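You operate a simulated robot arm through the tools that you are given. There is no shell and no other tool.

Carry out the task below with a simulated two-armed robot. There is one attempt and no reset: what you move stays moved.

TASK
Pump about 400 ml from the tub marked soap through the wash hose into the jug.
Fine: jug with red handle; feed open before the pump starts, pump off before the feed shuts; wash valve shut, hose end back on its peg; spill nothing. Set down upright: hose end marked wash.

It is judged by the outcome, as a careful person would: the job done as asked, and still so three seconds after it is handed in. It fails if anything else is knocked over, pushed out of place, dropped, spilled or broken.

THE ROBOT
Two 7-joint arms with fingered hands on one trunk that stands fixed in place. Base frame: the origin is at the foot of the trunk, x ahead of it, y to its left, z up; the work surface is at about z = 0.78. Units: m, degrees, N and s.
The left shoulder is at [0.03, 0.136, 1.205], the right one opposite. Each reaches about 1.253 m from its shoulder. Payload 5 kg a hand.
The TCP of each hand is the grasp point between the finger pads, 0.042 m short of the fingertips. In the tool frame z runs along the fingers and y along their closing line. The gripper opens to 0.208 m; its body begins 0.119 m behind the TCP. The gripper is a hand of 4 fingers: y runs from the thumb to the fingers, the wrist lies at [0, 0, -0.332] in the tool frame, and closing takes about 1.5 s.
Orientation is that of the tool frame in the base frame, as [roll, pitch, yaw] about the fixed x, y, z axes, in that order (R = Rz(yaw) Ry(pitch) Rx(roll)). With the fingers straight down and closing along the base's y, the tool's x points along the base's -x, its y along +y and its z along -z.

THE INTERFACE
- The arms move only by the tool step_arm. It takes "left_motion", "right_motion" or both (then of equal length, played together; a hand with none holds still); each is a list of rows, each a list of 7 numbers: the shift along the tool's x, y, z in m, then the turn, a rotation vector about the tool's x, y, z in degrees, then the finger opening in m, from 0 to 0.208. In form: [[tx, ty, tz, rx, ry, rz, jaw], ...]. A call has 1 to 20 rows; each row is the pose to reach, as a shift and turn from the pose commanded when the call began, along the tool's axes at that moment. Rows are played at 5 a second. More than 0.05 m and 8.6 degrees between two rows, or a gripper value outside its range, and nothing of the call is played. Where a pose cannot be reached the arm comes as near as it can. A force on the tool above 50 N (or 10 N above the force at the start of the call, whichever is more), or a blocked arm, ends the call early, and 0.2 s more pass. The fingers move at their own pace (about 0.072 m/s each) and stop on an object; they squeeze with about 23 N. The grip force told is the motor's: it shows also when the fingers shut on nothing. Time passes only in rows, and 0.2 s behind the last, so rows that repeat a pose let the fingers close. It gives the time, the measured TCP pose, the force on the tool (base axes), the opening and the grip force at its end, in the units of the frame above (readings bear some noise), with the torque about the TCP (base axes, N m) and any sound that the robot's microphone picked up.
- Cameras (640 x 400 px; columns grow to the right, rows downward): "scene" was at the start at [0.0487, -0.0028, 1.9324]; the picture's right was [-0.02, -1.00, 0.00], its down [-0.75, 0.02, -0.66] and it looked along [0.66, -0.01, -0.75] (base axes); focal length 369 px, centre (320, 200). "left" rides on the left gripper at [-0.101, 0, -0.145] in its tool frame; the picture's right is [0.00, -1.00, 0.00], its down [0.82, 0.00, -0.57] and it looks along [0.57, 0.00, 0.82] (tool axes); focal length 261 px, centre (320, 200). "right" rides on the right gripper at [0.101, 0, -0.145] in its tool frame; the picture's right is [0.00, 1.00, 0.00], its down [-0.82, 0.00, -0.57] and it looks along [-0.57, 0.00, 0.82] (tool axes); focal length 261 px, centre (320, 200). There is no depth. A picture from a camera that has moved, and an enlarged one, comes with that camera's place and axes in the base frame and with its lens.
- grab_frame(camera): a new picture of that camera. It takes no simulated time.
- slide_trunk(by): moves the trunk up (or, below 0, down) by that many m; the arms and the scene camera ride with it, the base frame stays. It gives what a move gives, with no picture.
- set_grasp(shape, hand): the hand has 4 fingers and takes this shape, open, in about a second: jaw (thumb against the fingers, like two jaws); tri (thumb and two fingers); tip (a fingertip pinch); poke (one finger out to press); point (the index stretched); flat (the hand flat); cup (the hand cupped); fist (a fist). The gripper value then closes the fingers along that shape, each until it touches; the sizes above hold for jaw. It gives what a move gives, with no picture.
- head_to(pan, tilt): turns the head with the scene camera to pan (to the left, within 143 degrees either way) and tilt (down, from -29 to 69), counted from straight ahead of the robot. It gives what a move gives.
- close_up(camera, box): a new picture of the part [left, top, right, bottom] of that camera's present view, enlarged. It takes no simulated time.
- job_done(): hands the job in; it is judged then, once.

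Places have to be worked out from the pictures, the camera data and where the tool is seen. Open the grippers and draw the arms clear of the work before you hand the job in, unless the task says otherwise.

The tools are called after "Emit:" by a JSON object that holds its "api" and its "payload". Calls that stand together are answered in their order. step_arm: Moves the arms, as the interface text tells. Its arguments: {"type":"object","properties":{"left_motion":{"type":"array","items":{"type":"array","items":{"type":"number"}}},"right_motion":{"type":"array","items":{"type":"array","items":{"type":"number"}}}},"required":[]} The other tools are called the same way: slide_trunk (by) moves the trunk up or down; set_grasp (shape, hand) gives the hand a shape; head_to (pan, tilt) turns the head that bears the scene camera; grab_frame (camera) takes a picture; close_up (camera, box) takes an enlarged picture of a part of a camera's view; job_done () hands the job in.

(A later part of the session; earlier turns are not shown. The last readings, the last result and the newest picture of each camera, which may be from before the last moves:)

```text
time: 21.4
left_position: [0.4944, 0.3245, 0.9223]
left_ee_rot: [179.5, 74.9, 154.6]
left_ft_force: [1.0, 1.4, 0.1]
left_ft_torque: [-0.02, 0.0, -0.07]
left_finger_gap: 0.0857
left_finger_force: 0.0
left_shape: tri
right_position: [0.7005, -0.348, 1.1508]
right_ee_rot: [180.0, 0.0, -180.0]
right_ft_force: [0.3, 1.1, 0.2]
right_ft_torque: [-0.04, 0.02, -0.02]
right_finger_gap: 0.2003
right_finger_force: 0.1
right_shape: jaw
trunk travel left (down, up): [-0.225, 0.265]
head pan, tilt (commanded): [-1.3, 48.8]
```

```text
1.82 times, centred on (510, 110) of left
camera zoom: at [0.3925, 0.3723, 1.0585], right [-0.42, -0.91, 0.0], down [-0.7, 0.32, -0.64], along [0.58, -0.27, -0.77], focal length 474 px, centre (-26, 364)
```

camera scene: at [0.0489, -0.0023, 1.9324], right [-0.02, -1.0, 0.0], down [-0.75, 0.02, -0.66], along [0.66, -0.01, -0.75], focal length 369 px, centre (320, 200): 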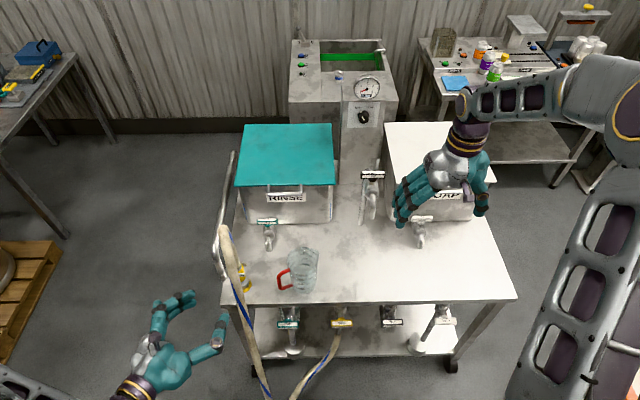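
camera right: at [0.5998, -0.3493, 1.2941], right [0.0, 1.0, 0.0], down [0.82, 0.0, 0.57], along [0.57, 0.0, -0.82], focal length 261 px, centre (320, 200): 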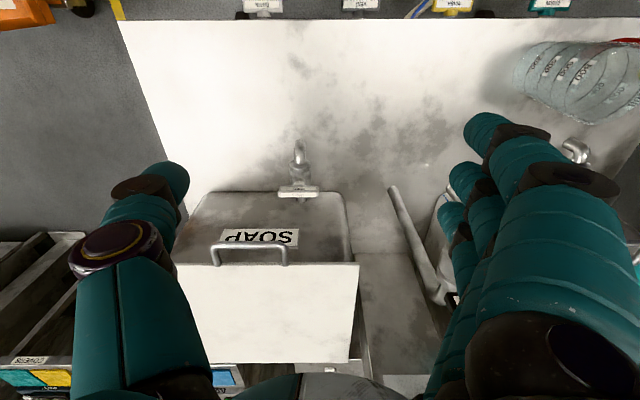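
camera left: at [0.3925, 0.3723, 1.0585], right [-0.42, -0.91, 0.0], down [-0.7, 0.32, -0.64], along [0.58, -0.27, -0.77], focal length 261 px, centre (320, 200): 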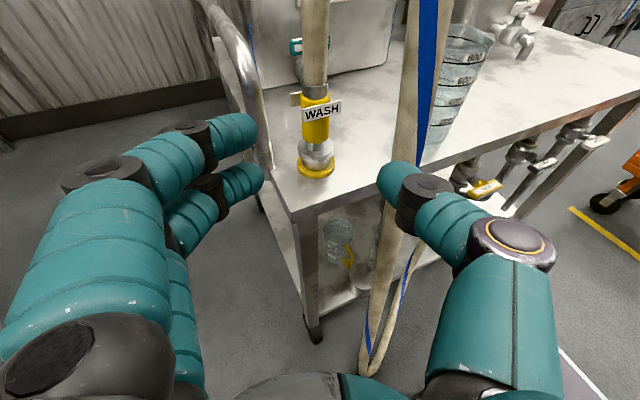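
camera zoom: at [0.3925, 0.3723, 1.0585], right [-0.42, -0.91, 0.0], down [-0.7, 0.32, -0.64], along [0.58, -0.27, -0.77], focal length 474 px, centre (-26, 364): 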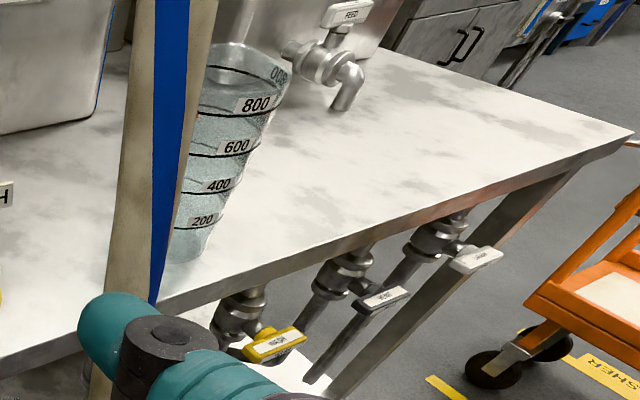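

The close-up shows the nozzle pipe standing in a silver socket, the yellow sleeve at about (0.672, 0.247) and the rail post at about (0.69, 0.325), leaving roughly a 4 cm gap for the fingers. I yaw the hand a few degrees and advance to 0.12 m short, with a smaller opening, to check the alignment.

Emit:
{"api": "step_arm", "payload": {"left_motion": [[0.002, -0.0028, 0.021, -1.69, 0, -0.45, 0.082], [0.0038, -0.0056, 0.042, -3.38, 0, -0.9, 0.08], [0.0058, -0.0084, 0.063, -5.07, 0, -1.36, 0.078], [0.0077, -0.0112, 0.0839, -6.76, 0, -1.81, 0.076], [0.0077, -0.0112, 0.0839, -6.76, 0, -1.81, 0.076]]}}

Emit:
{"api": "grab_frame", "payload": {"camera": "left"}}

Emit:
{"api": "grab_frame", "payload": {"camera": "scene"}}

```text
time: 22.6
left_position: [0.5641, 0.2804, 0.8942]
left_ee_rot: [179.7, 75.0, 161.6]
left_ft_force: [0.6, -1.0, 0.9]
left_ft_torque: [0.01, 0.02, 0.0]
left_finger_gap: 0.0763
left_finger_force: 0.0
left_shape: tri
right_position: [0.6997, -0.349, 1.1503]
right_ee_rot: [-180.0, 0.0, 180.0]
right_ft_force: [-0.2, 0.2, 1.1]
right_ft_torque: [-0.01, -0.04, 0.03]
right_finger_gap: 0.2002
right_finger_force: 0.0
right_shape: jaw
trunk travel left (down, up): [-0.225, 0.265]
head pan, tilt (commanded): [-1.3, 48.8]
```

```text
taken
camera left: at [0.4555, 0.3165, 1.0299], right [-0.31, -0.95, 0.0], down [-0.73, 0.23, -0.64], along [0.61, -0.2, -0.76], focal length 261 px, centre (320, 200)
```

left: 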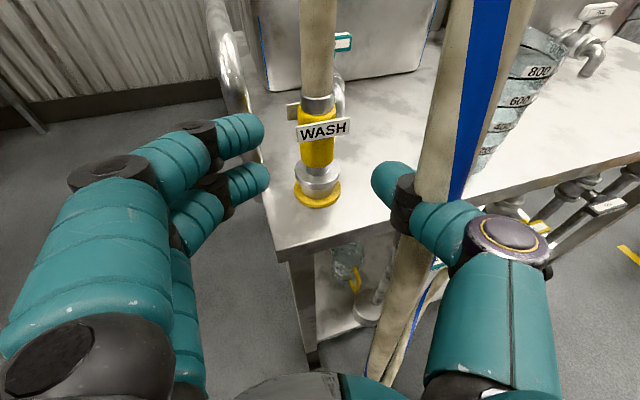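

```text
taken
camera scene: at [0.0478, -0.0022, 1.9325], right [-0.02, -1.0, 0.0], down [-0.75, 0.02, -0.66], along [0.66, -0.01, -0.75], focal length 369 px, centre (320, 200)
```

scene: 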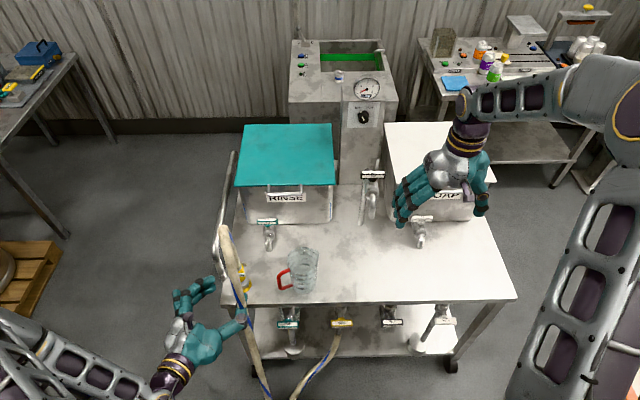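

The sleeve sits centred between thumb and fingers (about 3 mm toward the fingers). I advance half the remaining distance and check again.

Emit:
{"api": "step_arm", "payload": {"left_motion": [[0, 0.0005, 0.02, 0, 0, 0, 0.074], [0, 0.001, 0.04, 0, 0, 0, 0.073], [0, 0.001, 0.06, 0, 0, 0, 0.072], [0, 0.001, 0.075, 0, 0, 0, 0.072]]}}

Emit:
{"api": "grab_frame", "payload": {"camera": "left"}}

Emit:
{"api": "close_up", "payload": {"camera": "left", "box": [200, 80, 440, 280]}}

```text
time: 23.6
left_position: [0.6322, 0.2589, 0.8756]
left_ee_rot: [179.6, 74.9, 161.7]
left_ft_force: [0.0, 0.6, -0.3]
left_ft_torque: [-0.03, 0.02, -0.01]
left_finger_gap: 0.0725
left_finger_force: 0.1
left_shape: tri
right_position: [0.7009, -0.3494, 1.1502]
right_ee_rot: [180.0, 0.0, -179.9]
right_ft_force: [0.3, -0.3, 0.2]
right_ft_torque: [-0.01, 0.04, 0.0]
right_finger_gap: 0.2006
right_finger_force: 0.0
right_shape: jaw
trunk travel left (down, up): [-0.225, 0.265]
head pan, tilt (commanded): [-1.3, 48.8]
```

```text
taken
camera left: at [0.5248, 0.2942, 1.0113], right [-0.31, -0.95, 0.0], down [-0.73, 0.23, -0.64], along [0.61, -0.2, -0.77], focal length 261 px, centre (320, 200)
```

left: 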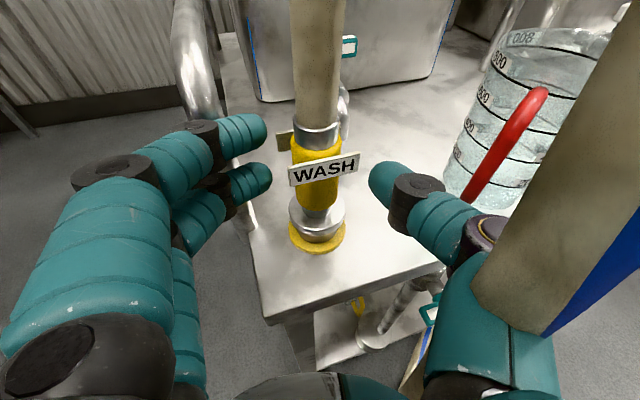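

```text
2.00 times, centred on (320, 180) of left
camera zoom: at [0.5248, 0.2942, 1.0113], right [-0.31, -0.95, 0.0], down [-0.73, 0.23, -0.64], along [0.61, -0.2, -0.77], focal length 521 px, centre (320, 240)
```

zoom: 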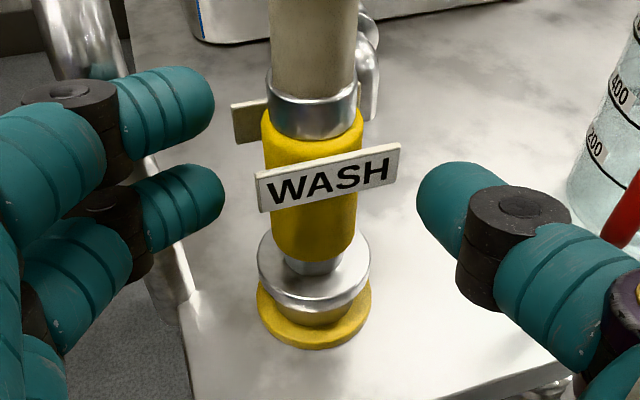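

Tag and sleeve pass cleanly between the digits. I advance the last 4.4 cm with the opening at 0.076, then check contact before closing.

Emit:
{"api": "step_arm", "payload": {"left_motion": [[0, 0.001, 0.015, 0, 0, 0, 0.076], [0, 0.001, 0.03, 0, 0, 0, 0.076], [0, 0.001, 0.044, 0, 0, 0, 0.076], [0, 0.001, 0.044, 0, 0, 0, 0.076]]}}

Emit:
{"api": "close_up", "payload": {"camera": "left", "box": [200, 80, 440, 280]}}

```text
time: 24.5
left_position: [0.6678, 0.2327, 0.8644]
left_ee_rot: [-178.2, 74.8, 162.7]
left_ft_force: [-16.7, -24.5, 2.0]
left_ft_torque: [0.78, -0.5, 0.59]
left_finger_gap: 0.0673
left_finger_force: 0.0
left_shape: tri
right_position: [0.6988, -0.3499, 1.1493]
right_ee_rot: [179.8, 0.0, -180.0]
right_ft_force: [0.0, 1.4, -0.5]
right_ft_torque: [-0.12, 0.0, 0.04]
right_finger_gap: 0.2005
right_finger_force: 0.1
right_shape: jaw
trunk travel left (down, up): [-0.225, 0.265]
head pan, tilt (commanded): [-1.3, 48.8]
stopped in row 4 (left hand): the force on the tool passed its limit at 54 N (the readings are from after the stop); the commanded pose is now the measured one
```

```text
2.00 times, centred on (320, 180) of left
camera zoom: at [0.5621, 0.2716, 1.0001], right [-0.33, -0.95, 0.01], down [-0.73, 0.24, -0.64], along [0.6, -0.22, -0.77], focal length 521 px, centre (320, 240)
```

zoom: 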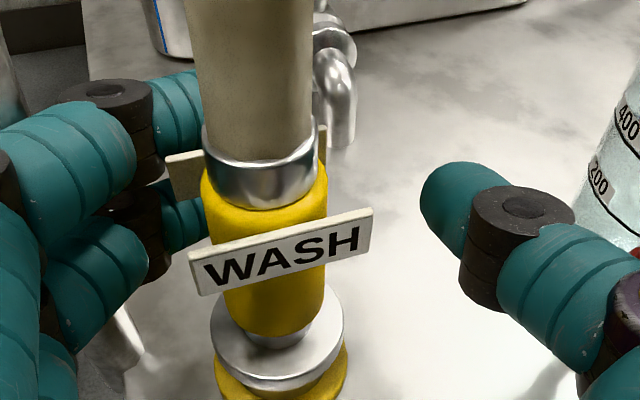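

The fingers touched the rail post (fixed) and the hand was nudged 1.2 cm right; nothing else moved. I back off 2.2 cm so only the slim fingertip segments lie beside the post, and recentre a little.

Emit:
{"api": "step_arm", "payload": {"left_motion": [[0, 0, -0.008, 0, 0, 0, 0.07], [0, 0.001, -0.016, 0, 0, 0, 0.07], [0, 0.004, -0.022, 0, 0, 0, 0.07], [0, 0.007, -0.022, 0, 0, 0, 0.07], [0, 0.007, -0.022, 0, 0, 0, 0.07]]}}

Emit:
{"api": "close_up", "payload": {"camera": "left", "box": [200, 80, 440, 280]}}

```text
time: 25.7
left_position: [0.6516, 0.2528, 0.8686]
left_ee_rot: [-178.9, 74.8, 162.5]
left_ft_force: [-14.9, -15.6, -5.5]
left_ft_torque: [0.14, -0.15, 0.36]
left_finger_gap: 0.0642
left_finger_force: 0.1
left_shape: tri
right_position: [0.7009, -0.3495, 1.1506]
right_ee_rot: [-180.0, 0.0, -180.0]
right_ft_force: [-0.2, 0.4, 0.3]
right_ft_torque: [-0.01, 0.01, 0.0]
right_finger_gap: 0.2002
right_finger_force: 0.0
right_shape: jaw
trunk travel left (down, up): [-0.225, 0.265]
head pan, tilt (commanded): [-1.3, 48.8]
```

```text
2.00 times, centred on (320, 180) of left
camera zoom: at [0.5453, 0.2891, 1.0046], right [-0.32, -0.95, 0.01], down [-0.73, 0.24, -0.64], along [0.61, -0.21, -0.77], focal length 521 px, centre (320, 240)
```

zoom: 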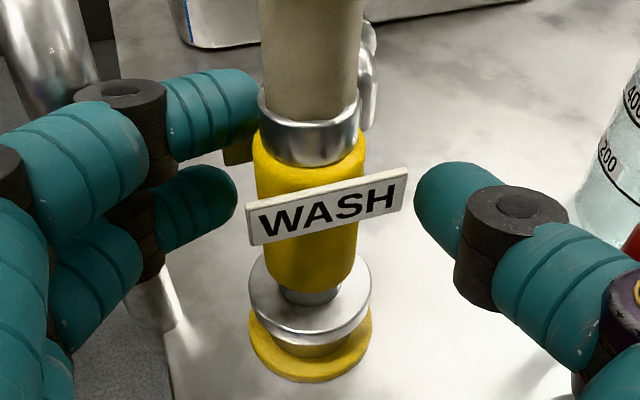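

The hand is nearly centred with light finger-to-post contact left. I close the fingers on the sleeve now, which also draws them off the post.

Emit:
{"api": "step_arm", "payload": {"left_motion": [[0, 0.002, 0, 0, 0, 0, 0.055], [0, 0.002, 0, 0, 0, 0, 0.045], [0, 0.002, 0, 0, 0, 0, 0.03], [0, 0.002, 0, 0, 0, 0, 0.02], [0, 0.002, 0, 0, 0, 0, 0.02], [0, 0.002, 0, 0, 0, 0, 0.02]]}}

Emit:
{"api": "close_up", "payload": {"camera": "left", "box": [200, 80, 440, 280]}}

Emit:
{"api": "grab_frame", "payload": {"camera": "scene"}}

```text
time: 27.1
left_position: [0.6539, 0.2543, 0.8703]
left_ee_rot: [-179.1, 75.0, 162.3]
left_ft_force: [4.0, 0.2, 7.2]
left_ft_torque: [-0.2, -0.12, 0.04]
left_finger_gap: 0.0259
left_finger_force: 23.0
left_shape: tri
right_position: [0.7006, -0.3504, 1.1502]
right_ee_rot: [179.9, 0.0, 179.9]
right_ft_force: [0.3, -0.4, -0.1]
right_ft_torque: [0.01, 0.01, -0.02]
right_finger_gap: 0.2004
right_finger_force: 0.0
right_shape: jaw
trunk travel left (down, up): [-0.225, 0.265]
head pan, tilt (commanded): [-1.3, 48.8]
```

```text
2.00 times, centred on (320, 180) of left
camera zoom: at [0.5473, 0.2915, 1.0056], right [-0.32, -0.95, 0.01], down [-0.73, 0.24, -0.64], along [0.61, -0.21, -0.76], focal length 521 px, centre (320, 240)
```

zoom: 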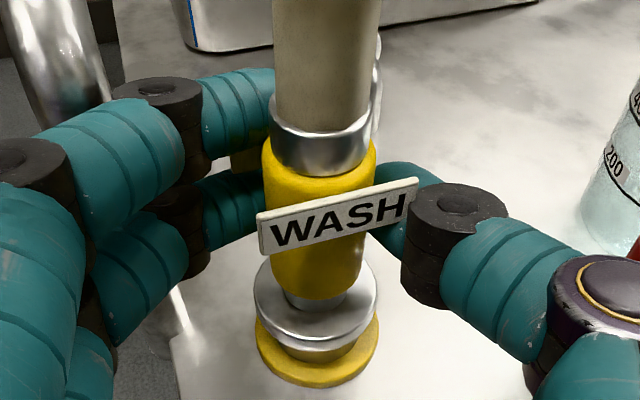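

```text
taken
camera scene: at [0.0485, -0.003, 1.9325], right [-0.02, -1.0, 0.0], down [-0.75, 0.02, -0.66], along [0.66, -0.01, -0.75], focal length 369 px, centre (320, 200)
```

scene: 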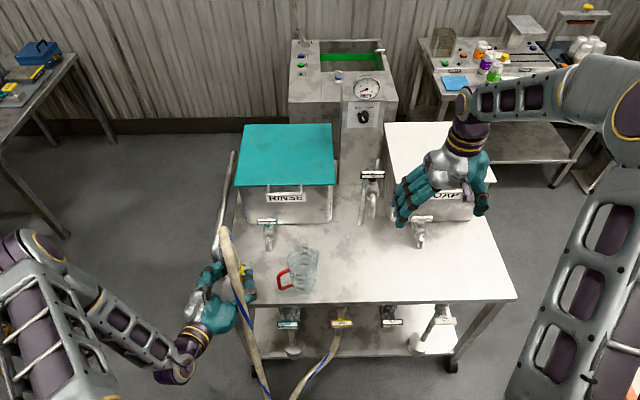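

The grip is firm at 23 N on the sleeve. I lift straight up 3 cm at first and watch the force.

Emit:
{"api": "step_arm", "payload": {"left_motion": [[-0.0097, 0, -0.0026, 0, 0, 0, 0.02], [-0.0193, -0.0001, -0.0052, 0, 0, 0, 0.02], [-0.029, -0.0001, -0.0078, 0, 0, 0, 0.02]]}}

Emit:
{"api": "close_up", "payload": {"camera": "left", "box": [200, 80, 440, 280]}}

```text
time: 27.9
left_position: [0.6523, 0.2554, 0.9]
left_ee_rot: [-178.9, 74.8, 162.4]
left_ft_force: [-0.2, 0.3, -4.4]
left_ft_torque: [0.01, 0.06, 0.0]
left_finger_gap: 0.0253
left_finger_force: 22.7
left_shape: tri
right_position: [0.7014, -0.3494, 1.1492]
right_ee_rot: [179.9, 0.0, 180.0]
right_ft_force: [-0.1, -0.6, 0.2]
right_ft_torque: [-0.02, -0.02, 0.01]
right_finger_gap: 0.2003
right_finger_force: 0.1
right_shape: jaw
trunk travel left (down, up): [-0.225, 0.265]
head pan, tilt (commanded): [-1.3, 48.8]
```

```text
2.00 times, centred on (320, 180) of left
camera zoom: at [0.5459, 0.2918, 1.0351], right [-0.32, -0.95, 0.01], down [-0.73, 0.24, -0.64], along [0.61, -0.21, -0.77], focal length 521 px, centre (320, 240)
```

zoom: 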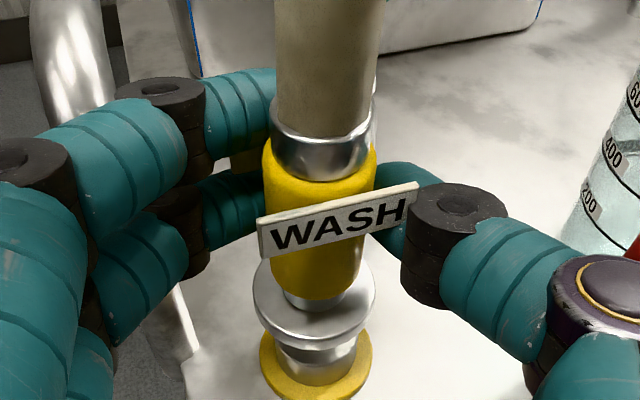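

The flange came up with the sleeve, so it is part of the hose end, sliding over the silver peg. Force is only about 4 N; I lift another 7 cm.

Emit:
{"api": "step_arm", "payload": {"left_motion": [[-0.0193, -0.0001, -0.0052, 0, 0, 0, 0.02], [-0.0386, -0.0002, -0.0104, 0, 0, 0, 0.02], [-0.058, -0.0002, -0.0155, 0, 0, 0, 0.02], [-0.0676, -0.0003, -0.0181, 0, 0, 0, 0.02]]}}

Emit:
{"api": "grab_frame", "payload": {"camera": "left"}}

Emit:
{"api": "grab_frame", "payload": {"camera": "scene"}}

```text
time: 28.9
left_position: [0.6513, 0.2564, 0.9701]
left_ee_rot: [-179.0, 74.9, 162.4]
left_ft_force: [-0.9, 0.1, -3.1]
left_ft_torque: [0.03, 0.09, -0.02]
left_finger_gap: 0.0254
left_finger_force: 23.3
left_shape: tri
right_position: [0.7021, -0.3494, 1.1497]
right_ee_rot: [180.0, 0.0, -180.0]
right_ft_force: [0.3, 0.4, -0.1]
right_ft_torque: [-0.04, 0.03, 0.02]
right_finger_gap: 0.2004
right_finger_force: 0.1
right_shape: jaw
trunk travel left (down, up): [-0.225, 0.265]
head pan, tilt (commanded): [-1.3, 48.8]
```

```text
taken
camera left: at [0.5456, 0.2925, 1.1055], right [-0.32, -0.95, 0.01], down [-0.73, 0.24, -0.64], along [0.61, -0.21, -0.77], focal length 261 px, centre (320, 200)
```

left: 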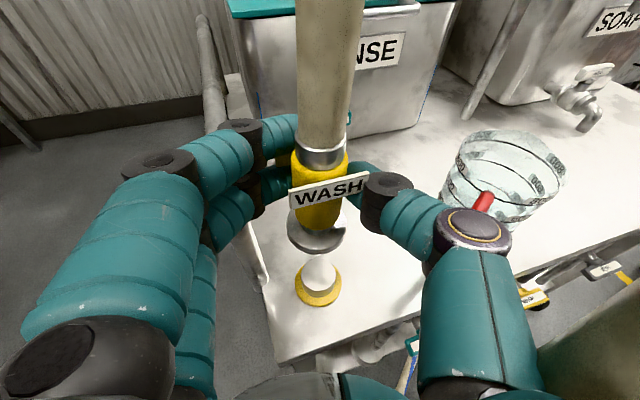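

```text
taken
camera scene: at [0.049, -0.0025, 1.9324], right [-0.02, -1.0, 0.0], down [-0.75, 0.02, -0.66], along [0.66, -0.01, -0.75], focal length 369 px, centre (320, 200)
```

scene: 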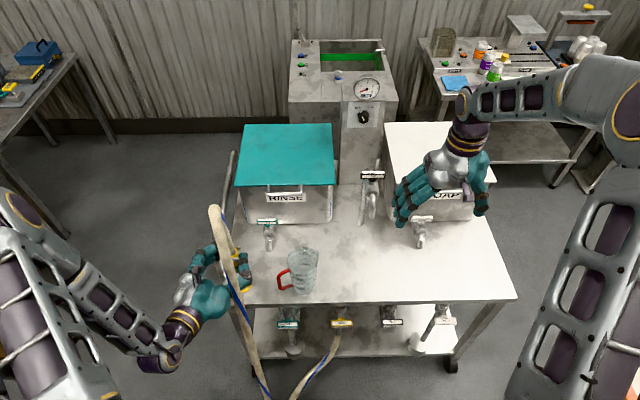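

The hose end is clear of the peg, and now I can see the jug's mouth well. I zoom in to fix the jug's rim position and height.

Emit:
{"api": "close_up", "payload": {"camera": "left", "box": [420, 90, 600, 260]}}

Emit:
{"api": "close_up", "payload": {"camera": "scene", "box": [190, 190, 340, 310]}}

Emit:
{"api": "close_up", "payload": {"camera": "left", "box": [250, 140, 390, 320]}}

```text
2.35 times, centred on (510, 175) of left
camera zoom: at [0.5456, 0.2925, 1.1055], right [-0.32, -0.95, 0.01], down [-0.73, 0.24, -0.64], along [0.61, -0.21, -0.77], focal length 613 px, centre (-127, 259)
```

zoom: 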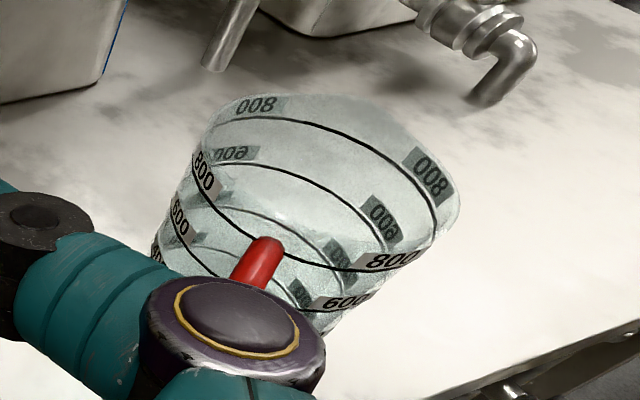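

```text
3.33 times, centred on (265, 250) of scene
camera zoom: at [0.049, -0.0025, 1.9324], right [-0.02, -1.0, 0.0], down [-0.75, 0.02, -0.66], along [0.66, -0.01, -0.75], focal length 1231 px, centre (503, 33)
```

zoom: 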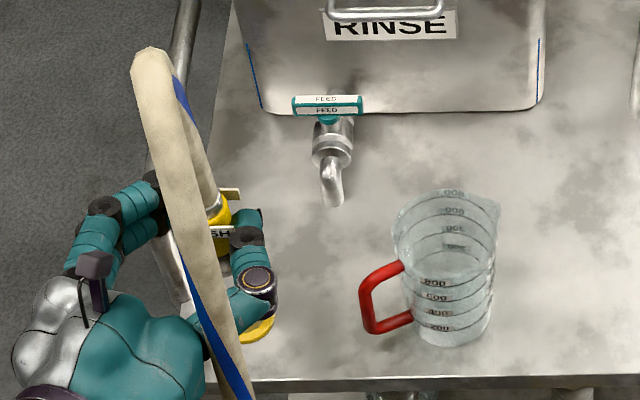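

```text
2.22 times, centred on (320, 230) of left
camera zoom: at [0.5456, 0.2925, 1.1055], right [-0.32, -0.95, 0.01], down [-0.73, 0.24, -0.64], along [0.61, -0.21, -0.77], focal length 579 px, centre (320, 133)
```

zoom: 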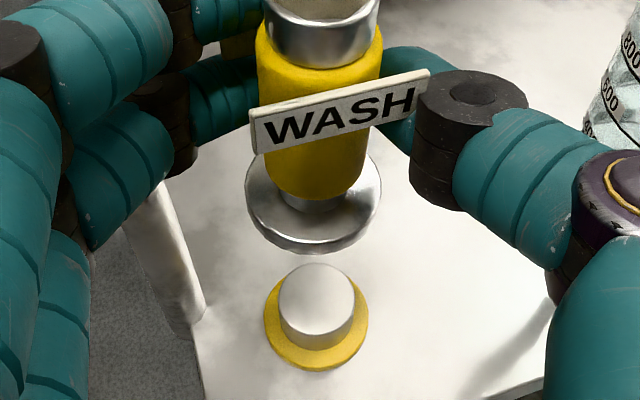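

The 800 ml ring is centred near (0.670, 0.038, 0.918), so the rim is at about z≈0.94, and the bell of the hose end is about 5.5 cm below the TCP. I lift 6.5 cm more, then carry the hose end across to above the jug.

Emit:
{"api": "step_arm", "payload": {"left_motion": [[-0.0209, -0.0001, -0.0056, 0, 0, 0, 0.02], [-0.0419, -0.0002, -0.0112, 0, 0, 0, 0.02], [-0.0628, -0.0003, -0.0168, 0, 0, 0, 0.02], [-0.0651, -0.0303, -0.0076, 0, 0, 0, 0.02], [-0.0674, -0.0603, 0.0015, 0, 0, 0, 0.02], [-0.0697, -0.0903, 0.0106, 0, 0, 0, 0.02], [-0.072, -0.1203, 0.0198, 0, 0, 0, 0.02], [-0.0744, -0.1503, 0.029, 0, 0, 0, 0.02], [-0.0767, -0.18, 0.038, 0, 0, 0, 0.02], [-0.0783, -0.2006, 0.0443, 0, 0, 0, 0.02], [-0.0783, -0.2006, 0.0443, 0, 0, 0, 0.02]]}}

Emit:
{"api": "grab_frame", "payload": {"camera": "left"}}

Emit:
{"api": "grab_frame", "payload": {"camera": "scene"}}

Emit:
{"api": "grab_frame", "payload": {"camera": "right"}}

```text
time: 31.3
left_position: [0.6491, 0.0457, 1.0351]
left_ee_rot: [-178.9, 74.8, 162.5]
left_ft_force: [0.2, 0.7, -4.8]
left_ft_torque: [0.02, 0.08, -0.02]
left_finger_gap: 0.0251
left_finger_force: 23.4
left_shape: tri
right_position: [0.7013, -0.3492, 1.15]
right_ee_rot: [-180.0, 0.0, 180.0]
right_ft_force: [-0.2, -0.3, 0.7]
right_ft_torque: [-0.05, 0.0, -0.01]
right_finger_gap: 0.2003
right_finger_force: 0.0
right_shape: jaw
trunk travel left (down, up): [-0.225, 0.265]
head pan, tilt (commanded): [-1.3, 48.8]
```

```text
taken
camera left: at [0.5421, 0.0822, 1.1715], right [-0.32, -0.95, 0.01], down [-0.73, 0.24, -0.64], along [0.61, -0.21, -0.77], focal length 261 px, centre (320, 200)
```

left: 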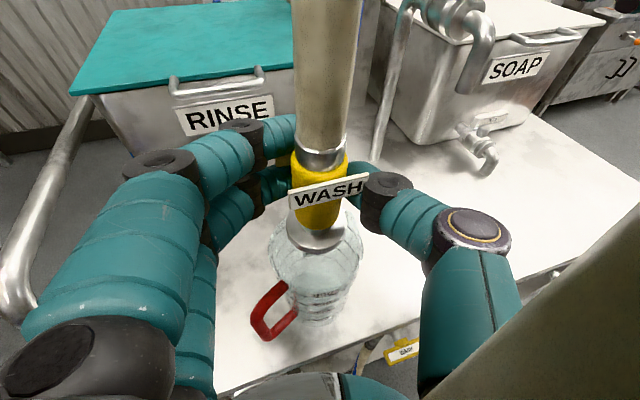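

```text
taken
camera scene: at [0.0489, -0.0021, 1.9324], right [-0.02, -1.0, 0.0], down [-0.75, 0.02, -0.66], along [0.66, -0.01, -0.75], focal length 369 px, centre (320, 200)
```

scene: 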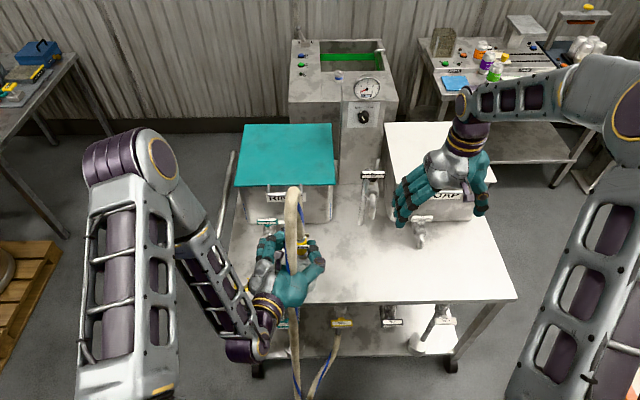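

```text
taken
camera right: at [0.6012, -0.3497, 1.2937], right [0.0, 1.0, 0.0], down [0.82, 0.0, 0.57], along [0.57, 0.0, -0.82], focal length 261 px, centre (320, 200)
```

right: 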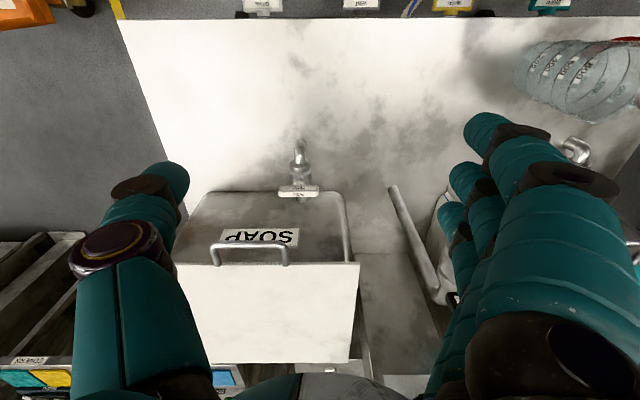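

The bell is centred above the jug mouth. I lower 3 cm and check clearance around the rim and red handle.

Emit:
{"api": "step_arm", "payload": {"left_motion": [[0.0097, 0, 0.0026, 0, 0, 0, 0.02], [0.0193, 0.0001, 0.0052, 0, 0, 0, 0.02], [0.029, 0.0001, 0.0078, 0, 0, 0, 0.02]]}}

Emit:
{"api": "close_up", "payload": {"camera": "left", "box": [200, 150, 440, 350]}}

Emit:
{"api": "close_up", "payload": {"camera": "right", "box": [490, 20, 640, 130]}}

Emit:
{"api": "close_up", "payload": {"camera": "scene", "box": [220, 180, 360, 310]}}

```text
time: 32.1
left_position: [0.6497, 0.0454, 1.0031]
left_ee_rot: [-178.9, 74.8, 162.4]
left_ft_force: [-0.1, -0.4, -4.2]
left_ft_torque: [-0.01, 0.03, 0.02]
left_finger_gap: 0.0253
left_finger_force: 22.5
left_shape: tri
right_position: [0.7023, -0.3494, 1.1491]
right_ee_rot: [180.0, 0.0, 179.9]
right_ft_force: [0.5, -0.6, -0.5]
right_ft_torque: [0.01, 0.04, 0.03]
right_finger_gap: 0.2002
right_finger_force: 0.0
right_shape: jaw
trunk travel left (down, up): [-0.225, 0.265]
head pan, tilt (commanded): [-1.3, 48.8]
```

```text
2.00 times, centred on (320, 250) of left
camera zoom: at [0.5423, 0.0816, 1.1398], right [-0.32, -0.95, 0.01], down [-0.73, 0.24, -0.64], along [0.61, -0.21, -0.77], focal length 521 px, centre (320, 100)
```

zoom: 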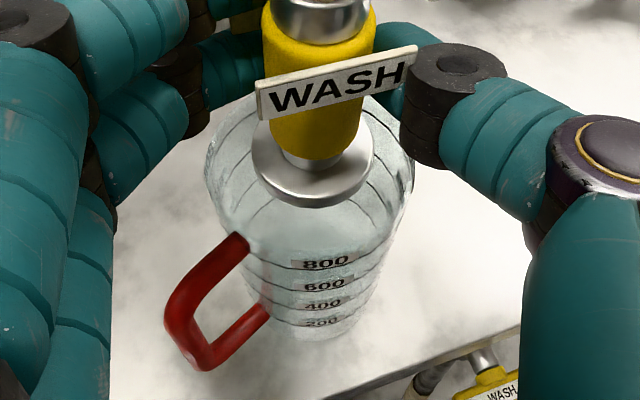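

```text
3.64 times, centred on (565, 75) of right
camera zoom: at [0.6016, -0.3502, 1.2933], right [0.0, 1.0, 0.0], down [0.82, 0.0, 0.57], along [0.57, 0.0, -0.82], focal length 948 px, centre (-571, 654)
```

zoom: 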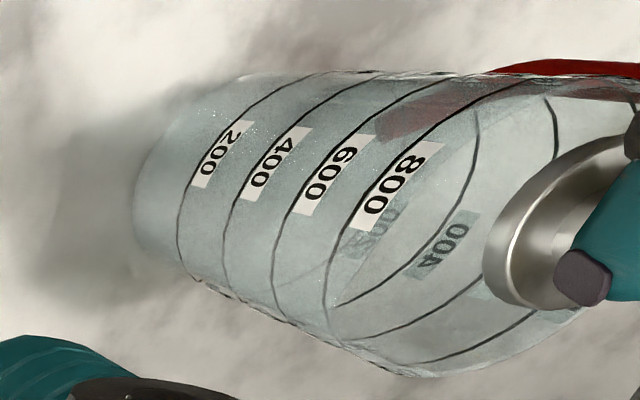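

```text
3.08 times, centred on (290, 245) of scene
camera zoom: at [0.0495, -0.0029, 1.9324], right [-0.02, -1.0, 0.0], down [-0.75, 0.02, -0.66], along [0.66, -0.01, -0.75], focal length 1136 px, centre (412, 62)
```

zoom: 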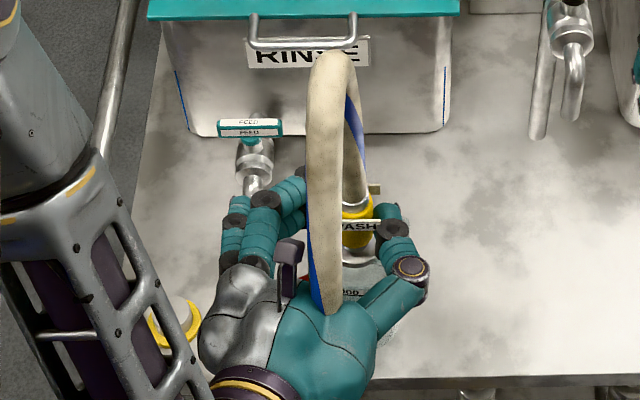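

Alignment is good: bell centred over the mouth with free space to the handle. I lower 2.2 cm more so that the bell sits just inside the rim.

Emit:
{"api": "step_arm", "payload": {"left_motion": [[0.0097, 0, 0.0026, 0, 0, 0, 0.02], [0.0213, 0.0001, 0.0057, 0, 0, 0, 0.02], [0.0213, 0.0001, 0.0057, 0, 0, 0, 0.02]]}}

Emit:
{"api": "close_up", "payload": {"camera": "left", "box": [200, 150, 440, 350]}}

Emit:
{"api": "close_up", "payload": {"camera": "right", "box": [490, 0, 640, 130]}}

```text
time: 32.9
left_position: [0.648, 0.0438, 0.9822]
left_ee_rot: [-178.9, 74.9, 162.4]
left_ft_force: [-0.2, -0.1, -5.0]
left_ft_torque: [0.05, 0.08, 0.0]
left_finger_gap: 0.025
left_finger_force: 22.9
left_shape: tri
right_position: [0.7025, -0.3495, 1.1511]
right_ee_rot: [180.0, 0.0, -179.9]
right_ft_force: [-1.0, 0.1, -0.6]
right_ft_torque: [-0.01, 0.0, -0.01]
right_finger_gap: 0.2002
right_finger_force: 0.2
right_shape: jaw
trunk travel left (down, up): [-0.225, 0.265]
head pan, tilt (commanded): [-1.3, 48.8]
```

```text
2.00 times, centred on (320, 250) of left
camera zoom: at [0.5415, 0.0816, 1.1182], right [-0.32, -0.95, 0.01], down [-0.73, 0.24, -0.64], along [0.61, -0.21, -0.77], focal length 521 px, centre (320, 100)
```

zoom: 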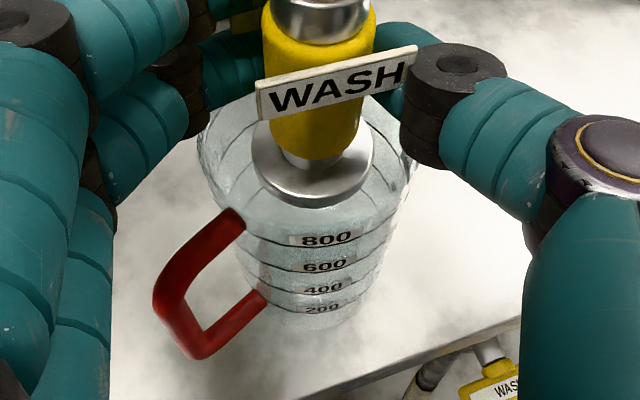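

```text
3.08 times, centred on (565, 65) of right
camera zoom: at [0.6012, -0.3502, 1.2936], right [0.0, 1.0, 0.0], down [0.82, 0.0, 0.57], along [0.57, 0.0, -0.82], focal length 802 px, centre (-434, 615)
```

zoom: 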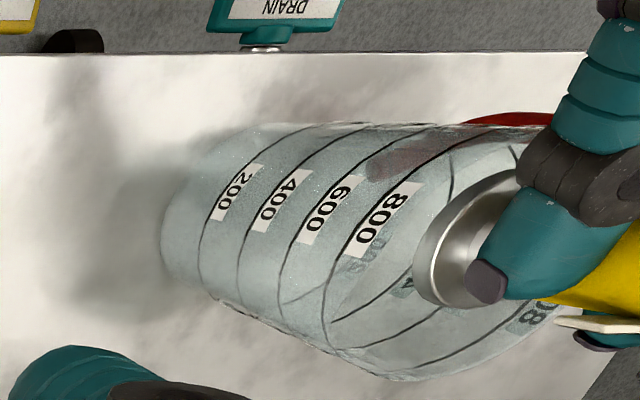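

The bell is inside the rim, the hand is steady, and the left camera also gives me a clear view of the graduations. Now I study the soap feed and wash valves from this camera to decide how to turn them.

Emit:
{"api": "grab_frame", "payload": {"camera": "left"}}

Emit:
{"api": "close_up", "payload": {"camera": "left", "box": [400, 60, 580, 200]}}

Emit:
{"api": "close_up", "payload": {"camera": "left", "box": [340, 290, 460, 390]}}

Emit:
{"api": "close_up", "payload": {"camera": "scene", "box": [380, 170, 500, 260]}}

```text
taken
camera left: at [0.5415, 0.0816, 1.1182], right [-0.32, -0.95, 0.01], down [-0.73, 0.24, -0.64], along [0.61, -0.21, -0.77], focal length 261 px, centre (320, 200)
```

left: 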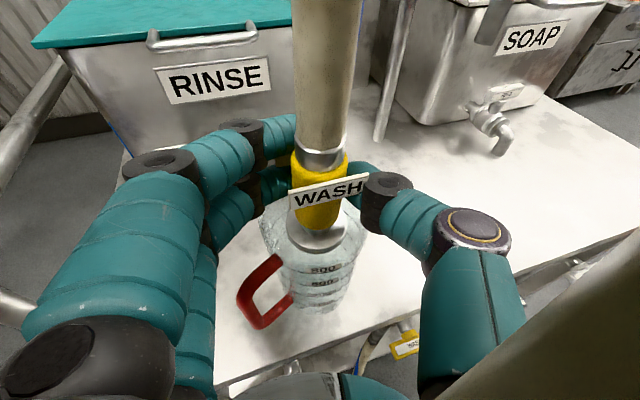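

```text
2.86 times, centred on (490, 130) of left
camera zoom: at [0.5415, 0.0816, 1.1182], right [-0.32, -0.95, 0.01], down [-0.73, 0.24, -0.64], along [0.61, -0.21, -0.77], focal length 745 px, centre (-166, 400)
```

zoom: 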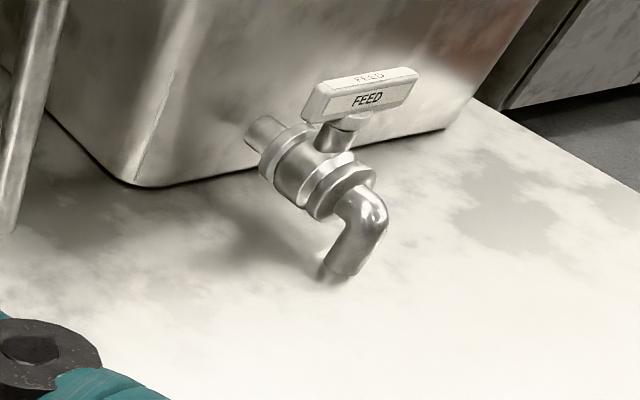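

```text
4.00 times, centred on (400, 340) of left
camera zoom: at [0.5415, 0.0816, 1.1182], right [-0.32, -0.95, 0.01], down [-0.73, 0.24, -0.64], along [0.61, -0.21, -0.77], focal length 1043 px, centre (0, -360)
```

zoom: 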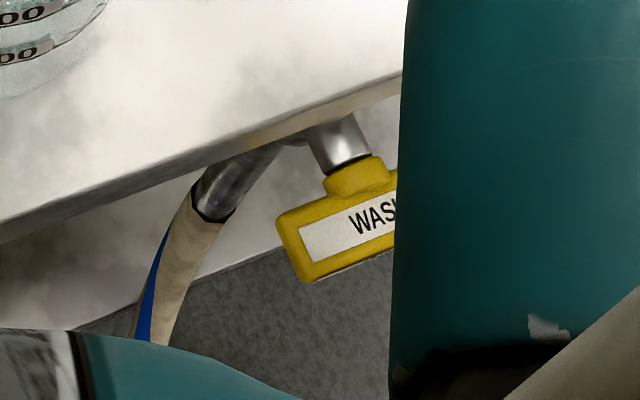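

```text
4.44 times, centred on (440, 215) of scene
camera zoom: at [0.0489, -0.0028, 1.9325], right [-0.02, -1.0, 0.0], down [-0.75, 0.02, -0.66], along [0.66, -0.01, -0.75], focal length 1641 px, centre (-213, 133)
```

zoom: 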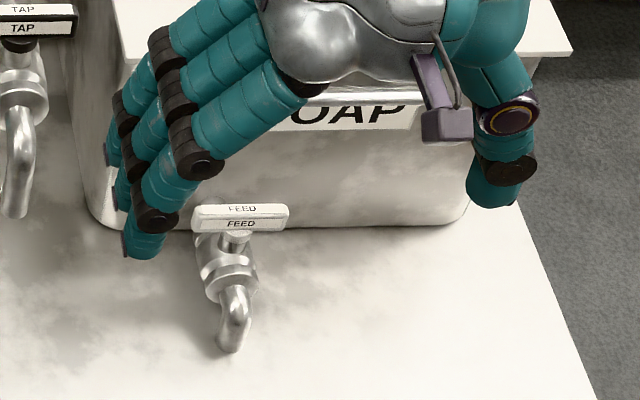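

The feed valve has a vertical stem, with the bar across the horizontal pipe and close in front of the tub lid (edge at x≈0.92, z≈1.01), so pushing the bar's end with one finger looks safest. I set the right hand to "poke" and see where its finger lies.

Emit:
{"api": "set_grasp", "payload": {"hand": "right", "shape": "poke"}}

Emit:
{"api": "grab_frame", "payload": {"camera": "right"}}

Emit:
{"api": "close_up", "payload": {"camera": "scene", "box": [380, 80, 540, 240]}}

```text
time: 33.8
left_position: [0.6486, 0.0446, 0.9826]
left_ee_rot: [-178.9, 74.8, 162.5]
left_ft_force: [-0.5, -0.4, -4.6]
left_ft_torque: [0.0, 0.06, 0.02]
left_finger_gap: 0.0252
left_finger_force: 23.1
left_shape: tri
right_position: [0.702, -0.35, 1.1499]
right_ee_rot: [-180.0, 0.0, 179.9]
right_ft_force: [-0.9, 0.7, 0.9]
right_ft_torque: [0.03, 0.0, 0.03]
right_finger_gap: 0.0
right_finger_force: 0.1
right_shape: poke
trunk travel left (down, up): [-0.225, 0.265]
head pan, tilt (commanded): [-1.3, 48.8]
```

```text
taken
camera right: at [0.6013, -0.3502, 1.2935], right [0.01, 1.0, 0.0], down [0.82, 0.0, 0.57], along [0.57, 0.0, -0.82], focal length 261 px, centre (320, 200)
```

right: 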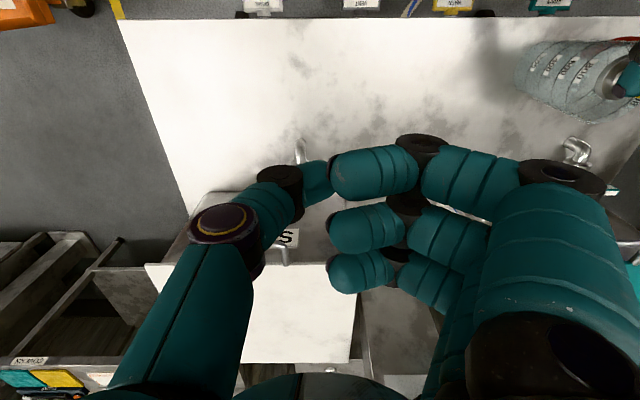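

```text
2.50 times, centred on (460, 160) of scene
camera zoom: at [0.049, -0.0029, 1.9324], right [-0.02, -1.0, 0.0], down [-0.75, 0.02, -0.66], along [0.66, -0.01, -0.75], focal length 923 px, centre (-30, 300)
```

zoom: 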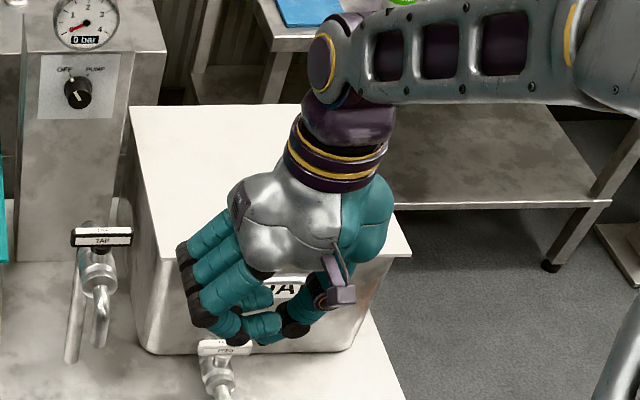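

"Poke" gives a curled, thumb-backed shape that is hard to aim. I try "point" with its stretched index finger.

Emit:
{"api": "set_grasp", "payload": {"hand": "right", "shape": "point"}}

Emit:
{"api": "grab_frame", "payload": {"camera": "right"}}

Emit:
{"api": "close_up", "payload": {"camera": "scene", "box": [380, 80, 540, 240]}}

```text
time: 34.7
left_position: [0.648, 0.046, 0.982]
left_ee_rot: [-179.0, 74.8, 162.4]
left_ft_force: [0.5, -0.3, -5.3]
left_ft_torque: [0.03, 0.09, 0.0]
left_finger_gap: 0.0251
left_finger_force: 23.6
left_shape: tri
right_position: [0.7021, -0.3492, 1.1493]
right_ee_rot: [-180.0, -0.1, -179.9]
right_ft_force: [1.0, -0.6, -0.1]
right_ft_torque: [-0.02, 0.01, 0.02]
right_finger_gap: 0.2019
right_finger_force: 0.1
right_shape: point
trunk travel left (down, up): [-0.225, 0.265]
head pan, tilt (commanded): [-1.3, 48.8]
```

```text
taken
camera right: at [0.6013, -0.3502, 1.2935], right [0.01, 1.0, 0.0], down [0.82, 0.0, 0.57], along [0.57, 0.0, -0.82], focal length 261 px, centre (320, 200)
```

right: 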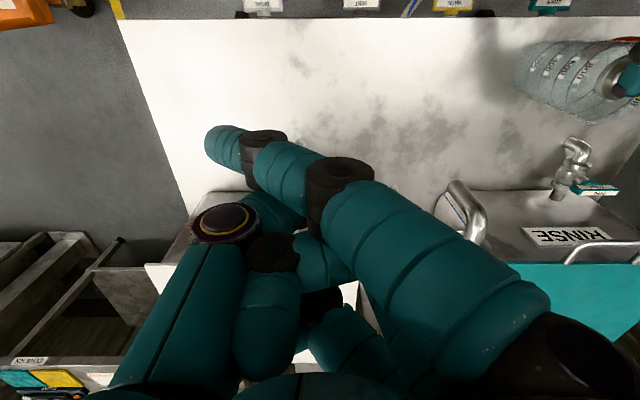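

```text
2.50 times, centred on (460, 160) of scene
camera zoom: at [0.049, -0.0029, 1.9324], right [-0.02, -1.0, 0.0], down [-0.75, 0.02, -0.66], along [0.66, -0.01, -0.75], focal length 923 px, centre (-30, 300)
```

zoom: 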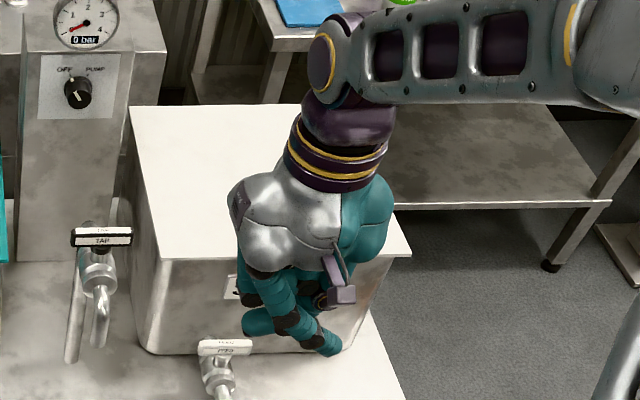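

"Point" slants across the palm, so I'll use the single thumb of an open "jaw" as the pusher, hand pointing forward with the thumb on the left. I set jaw, back the right hand away from the tub and begin rolling it.

Emit:
{"api": "set_grasp", "payload": {"hand": "right", "shape": "jaw"}}

Emit:
{"api": "step_arm", "payload": {"right_motion": [[0.015, -0.008, -0.005, 0, 0, 8.4, 0.2], [0.03, -0.016, -0.01, 0, 0, 16.8, 0.2], [0.045, -0.024, -0.015, 0, 0, 25.2, 0.2], [0.06, -0.032, -0.02, 0, 0, 33.6, 0.2], [0.075, -0.04, -0.025, 0, 0, 42, 0.2], [0.09, -0.048, -0.03, 0, 0, 50.4, 0.2], [0.1, -0.056, -0.035, 0, 0, 58.8, 0.2], [0.1, -0.064, -0.04, 0, 0, 67.2, 0.2], [0.1, -0.072, -0.045, 0, 0, 75.6, 0.2], [0.1, -0.08, -0.05, 0, 0, 84, 0.2], [0.1, -0.088, -0.05, 0, 0, 90, 0.2]]}}

Emit:
{"api": "grab_frame", "payload": {"camera": "scene"}}

```text
time: 35.6
left_position: [0.6486, 0.0444, 0.9819]
left_ee_rot: [-178.9, 74.7, 162.4]
left_ft_force: [0.0, 1.1, -4.4]
left_ft_torque: [0.0, 0.03, 0.03]
left_finger_gap: 0.0253
left_finger_force: 23.3
left_shape: tri
right_position: [0.7008, -0.3494, 1.1487]
right_ee_rot: [-180.0, -0.1, -180.0]
right_ft_force: [-0.6, 0.2, -0.8]
right_ft_torque: [0.02, -0.01, 0.02]
right_finger_gap: 0.2077
right_finger_force: 0.2
right_shape: jaw
trunk travel left (down, up): [-0.225, 0.265]
head pan, tilt (commanded): [-1.3, 48.8]
```

```text
time: 38.0
left_position: [0.6476, 0.0447, 0.9834]
left_ee_rot: [-179.0, 74.7, 162.5]
left_ft_force: [-0.4, -0.1, -4.2]
left_ft_torque: [0.0, 0.06, 0.03]
left_finger_gap: 0.025
left_finger_force: 23.0
left_shape: tri
right_position: [0.6012, -0.438, 1.2007]
right_ee_rot: [-180.0, -0.1, 89.7]
right_ft_force: [-0.1, 0.1, 1.3]
right_ft_torque: [0.04, 0.01, 0.01]
right_finger_gap: 0.2002
right_finger_force: 0.0
right_shape: jaw
trunk travel left (down, up): [-0.225, 0.265]
head pan, tilt (commanded): [-1.3, 48.8]
```

```text
taken
camera scene: at [0.0492, -0.0033, 1.9324], right [-0.02, -1.0, 0.0], down [-0.75, 0.02, -0.66], along [0.66, -0.01, -0.75], focal length 369 px, centre (320, 200)
```

scene: 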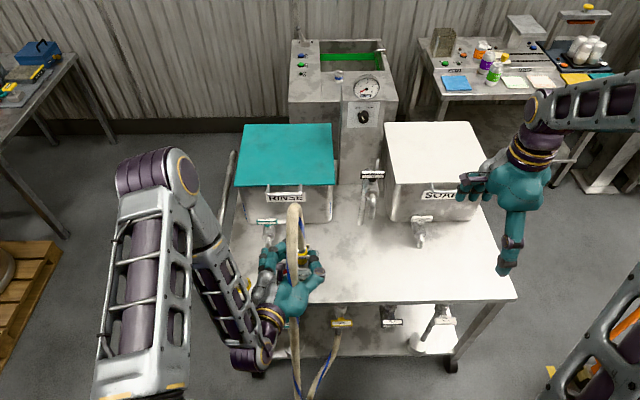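

The +90° roll was reached exactly. I continue the roll another 90°, then pitch the hand forward 80°.

Emit:
{"api": "step_arm", "payload": {"right_motion": [[0, 0, 0, 0, 0, 8.2, 0.2], [0, 0, 0, 0, 0, 16.4, 0.2], [0, 0, 0, 0, 0, 24.6, 0.2], [0, 0, 0, 0, 0, 32.8, 0.2], [0, 0, 0, 0, 0, 41, 0.2], [0, 0, 0, 0, 0, 49.2, 0.2], [0, 0, 0, 0, 0, 57.4, 0.2], [0, 0, 0, 0, 0, 65.6, 0.2], [0, 0, 0, 0, 0, 73.8, 0.2], [0, 0, 0, 0, 0, 82, 0.2], [0, 0, 0, 0, 0, 90, 0.2]]}}

Emit:
{"api": "step_arm", "payload": {"right_motion": [[0, 0, 0, 0, 8, 0, 0.2], [0, 0, 0, 0, 16, 0, 0.2], [0, 0, 0, 0, 24, 0, 0.2], [0, 0, 0, 0, 32, 0, 0.2], [0, 0, 0, 0, 40, 0, 0.2], [0, 0, 0, 0, 48, 0, 0.2], [0, 0, 0, 0, 56, 0, 0.2], [0, 0, 0, 0, 64, 0, 0.2], [0, 0, 0, 0, 72, 0, 0.2], [0, 0, 0, 0, 80, 0, 0.2]]}}

Emit:
{"api": "grab_frame", "payload": {"camera": "scene"}}

Emit:
{"api": "grab_frame", "payload": {"camera": "right"}}

```text
time: 40.4
left_position: [0.6479, 0.0442, 0.9816]
left_ee_rot: [-178.9, 74.8, 162.5]
left_ft_force: [-0.5, 0.5, -3.9]
left_ft_torque: [0.01, 0.05, 0.0]
left_finger_gap: 0.025
left_finger_force: 23.2
left_shape: tri
right_position: [0.6016, -0.4369, 1.2003]
right_ee_rot: [-179.9, -0.1, -0.1]
right_ft_force: [-0.1, -0.3, 0.0]
right_ft_torque: [0.02, 0.0, -0.02]
right_finger_gap: 0.2
right_finger_force: 0.1
right_shape: jaw
trunk travel left (down, up): [-0.225, 0.265]
head pan, tilt (commanded): [-1.3, 48.8]
```

```text
time: 42.8
left_position: [0.6459, 0.0451, 0.9828]
left_ee_rot: [-178.6, 74.9, 162.7]
left_ft_force: [-0.3, -0.4, -4.1]
left_ft_torque: [0.03, 0.12, 0.01]
left_finger_gap: 0.0251
left_finger_force: 23.2
left_shape: tri
right_position: [0.666, -0.1956, 1.2901]
right_ee_rot: [137.7, -87.6, 64.6]
right_ft_force: [-1.2, -1.3, -0.8]
right_ft_torque: [0.04, -0.08, -0.01]
right_finger_gap: 0.1998
right_finger_force: 0.1
right_shape: jaw
right hand out of reach, approached as far as the arm can: row 5
trunk travel left (down, up): [-0.225, 0.265]
head pan, tilt (commanded): [-1.3, 48.8]
stopped in row 10 (right hand): the arm was blocked; the commanded pose is now the measured one
```

```text
taken
camera scene: at [0.0456, -0.0018, 1.9328], right [-0.02, -1.0, 0.0], down [-0.75, 0.02, -0.66], along [0.66, -0.02, -0.75], focal length 369 px, centre (320, 200)
```

scene: 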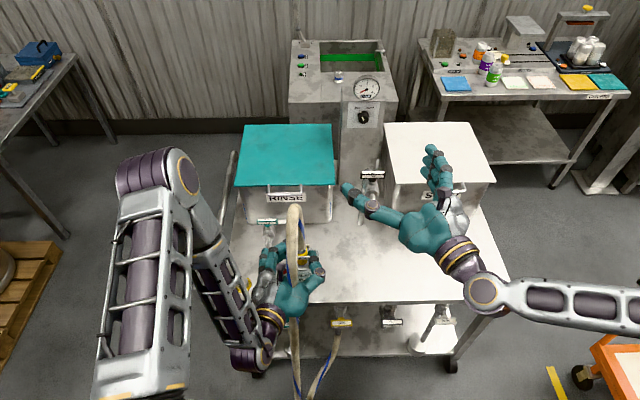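

```text
taken
camera right: at [0.5348, -0.2492, 1.3942], right [0.38, -0.92, 0.02], down [-0.54, -0.24, -0.8], along [0.75, 0.29, -0.6], focal length 261 px, centre (320, 200)
```

right: 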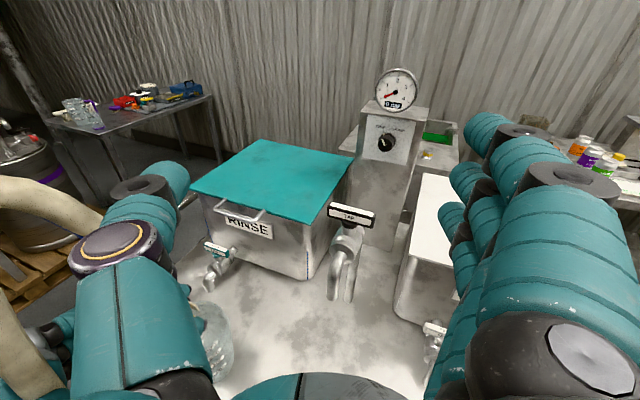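

The right arm hit a reach limit partway and ended at (0.666, -0.196, 1.290) pointing forward-left; nothing was touched and the left hand is still in place. I move the right hand to the right and down while yawing it back toward straight ahead.

Emit:
{"api": "step_arm", "payload": {"right_motion": [[-0.0135, 0.0256, -0.0182, -2.5, 0, 0, 0.2], [-0.027, 0.0512, -0.0364, -5, 0, 0, 0.2], [-0.0405, 0.0769, -0.0546, -7.5, 0, 0, 0.2], [-0.054, 0.1025, -0.0728, -10, 0, 0, 0.2], [-0.0675, 0.128, -0.091, -12.5, 0, 0, 0.2], [-0.081, 0.1537, -0.1092, -15, 0, 0, 0.2], [-0.0945, 0.1794, -0.1274, -17.5, 0, 0, 0.2], [-0.108, 0.205, -0.1456, -20, 0, 0, 0.2]]}}

Emit:
{"api": "grab_frame", "payload": {"camera": "scene"}}

Emit:
{"api": "close_up", "payload": {"camera": "left", "box": [200, 150, 440, 350]}}

```text
time: 44.6
left_position: [0.6474, 0.0437, 0.9837]
left_ee_rot: [-179.0, 74.9, 162.4]
left_ft_force: [0.5, -1.0, -3.8]
left_ft_torque: [0.05, 0.09, 0.04]
left_finger_gap: 0.0247
left_finger_force: 23.4
left_shape: tri
right_position: [0.6085, -0.4493, 1.1896]
right_ee_rot: [119.9, -87.7, 62.2]
right_ft_force: [-0.2, -0.2, -0.7]
right_ft_torque: [-0.03, 0.02, 0.05]
right_finger_gap: 0.2002
right_finger_force: 0.1
right_shape: jaw
trunk travel left (down, up): [-0.225, 0.265]
head pan, tilt (commanded): [-1.3, 48.8]
```

```text
taken
camera scene: at [0.0483, -0.0038, 1.9324], right [-0.02, -1.0, 0.0], down [-0.75, 0.02, -0.66], along [0.66, -0.01, -0.75], focal length 369 px, centre (320, 200)
```

scene: 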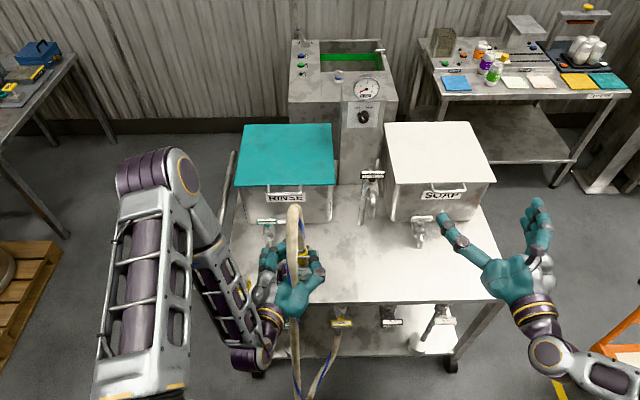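

```text
2.00 times, centred on (320, 250) of left
camera zoom: at [0.541, 0.0804, 1.1186], right [-0.32, -0.95, 0.01], down [-0.73, 0.24, -0.64], along [0.61, -0.21, -0.77], focal length 521 px, centre (320, 100)
```

zoom: 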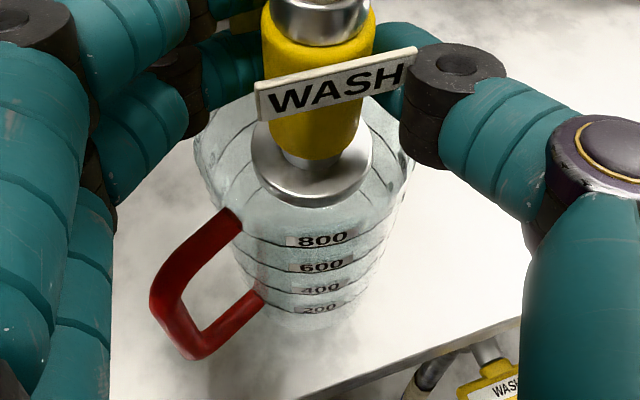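

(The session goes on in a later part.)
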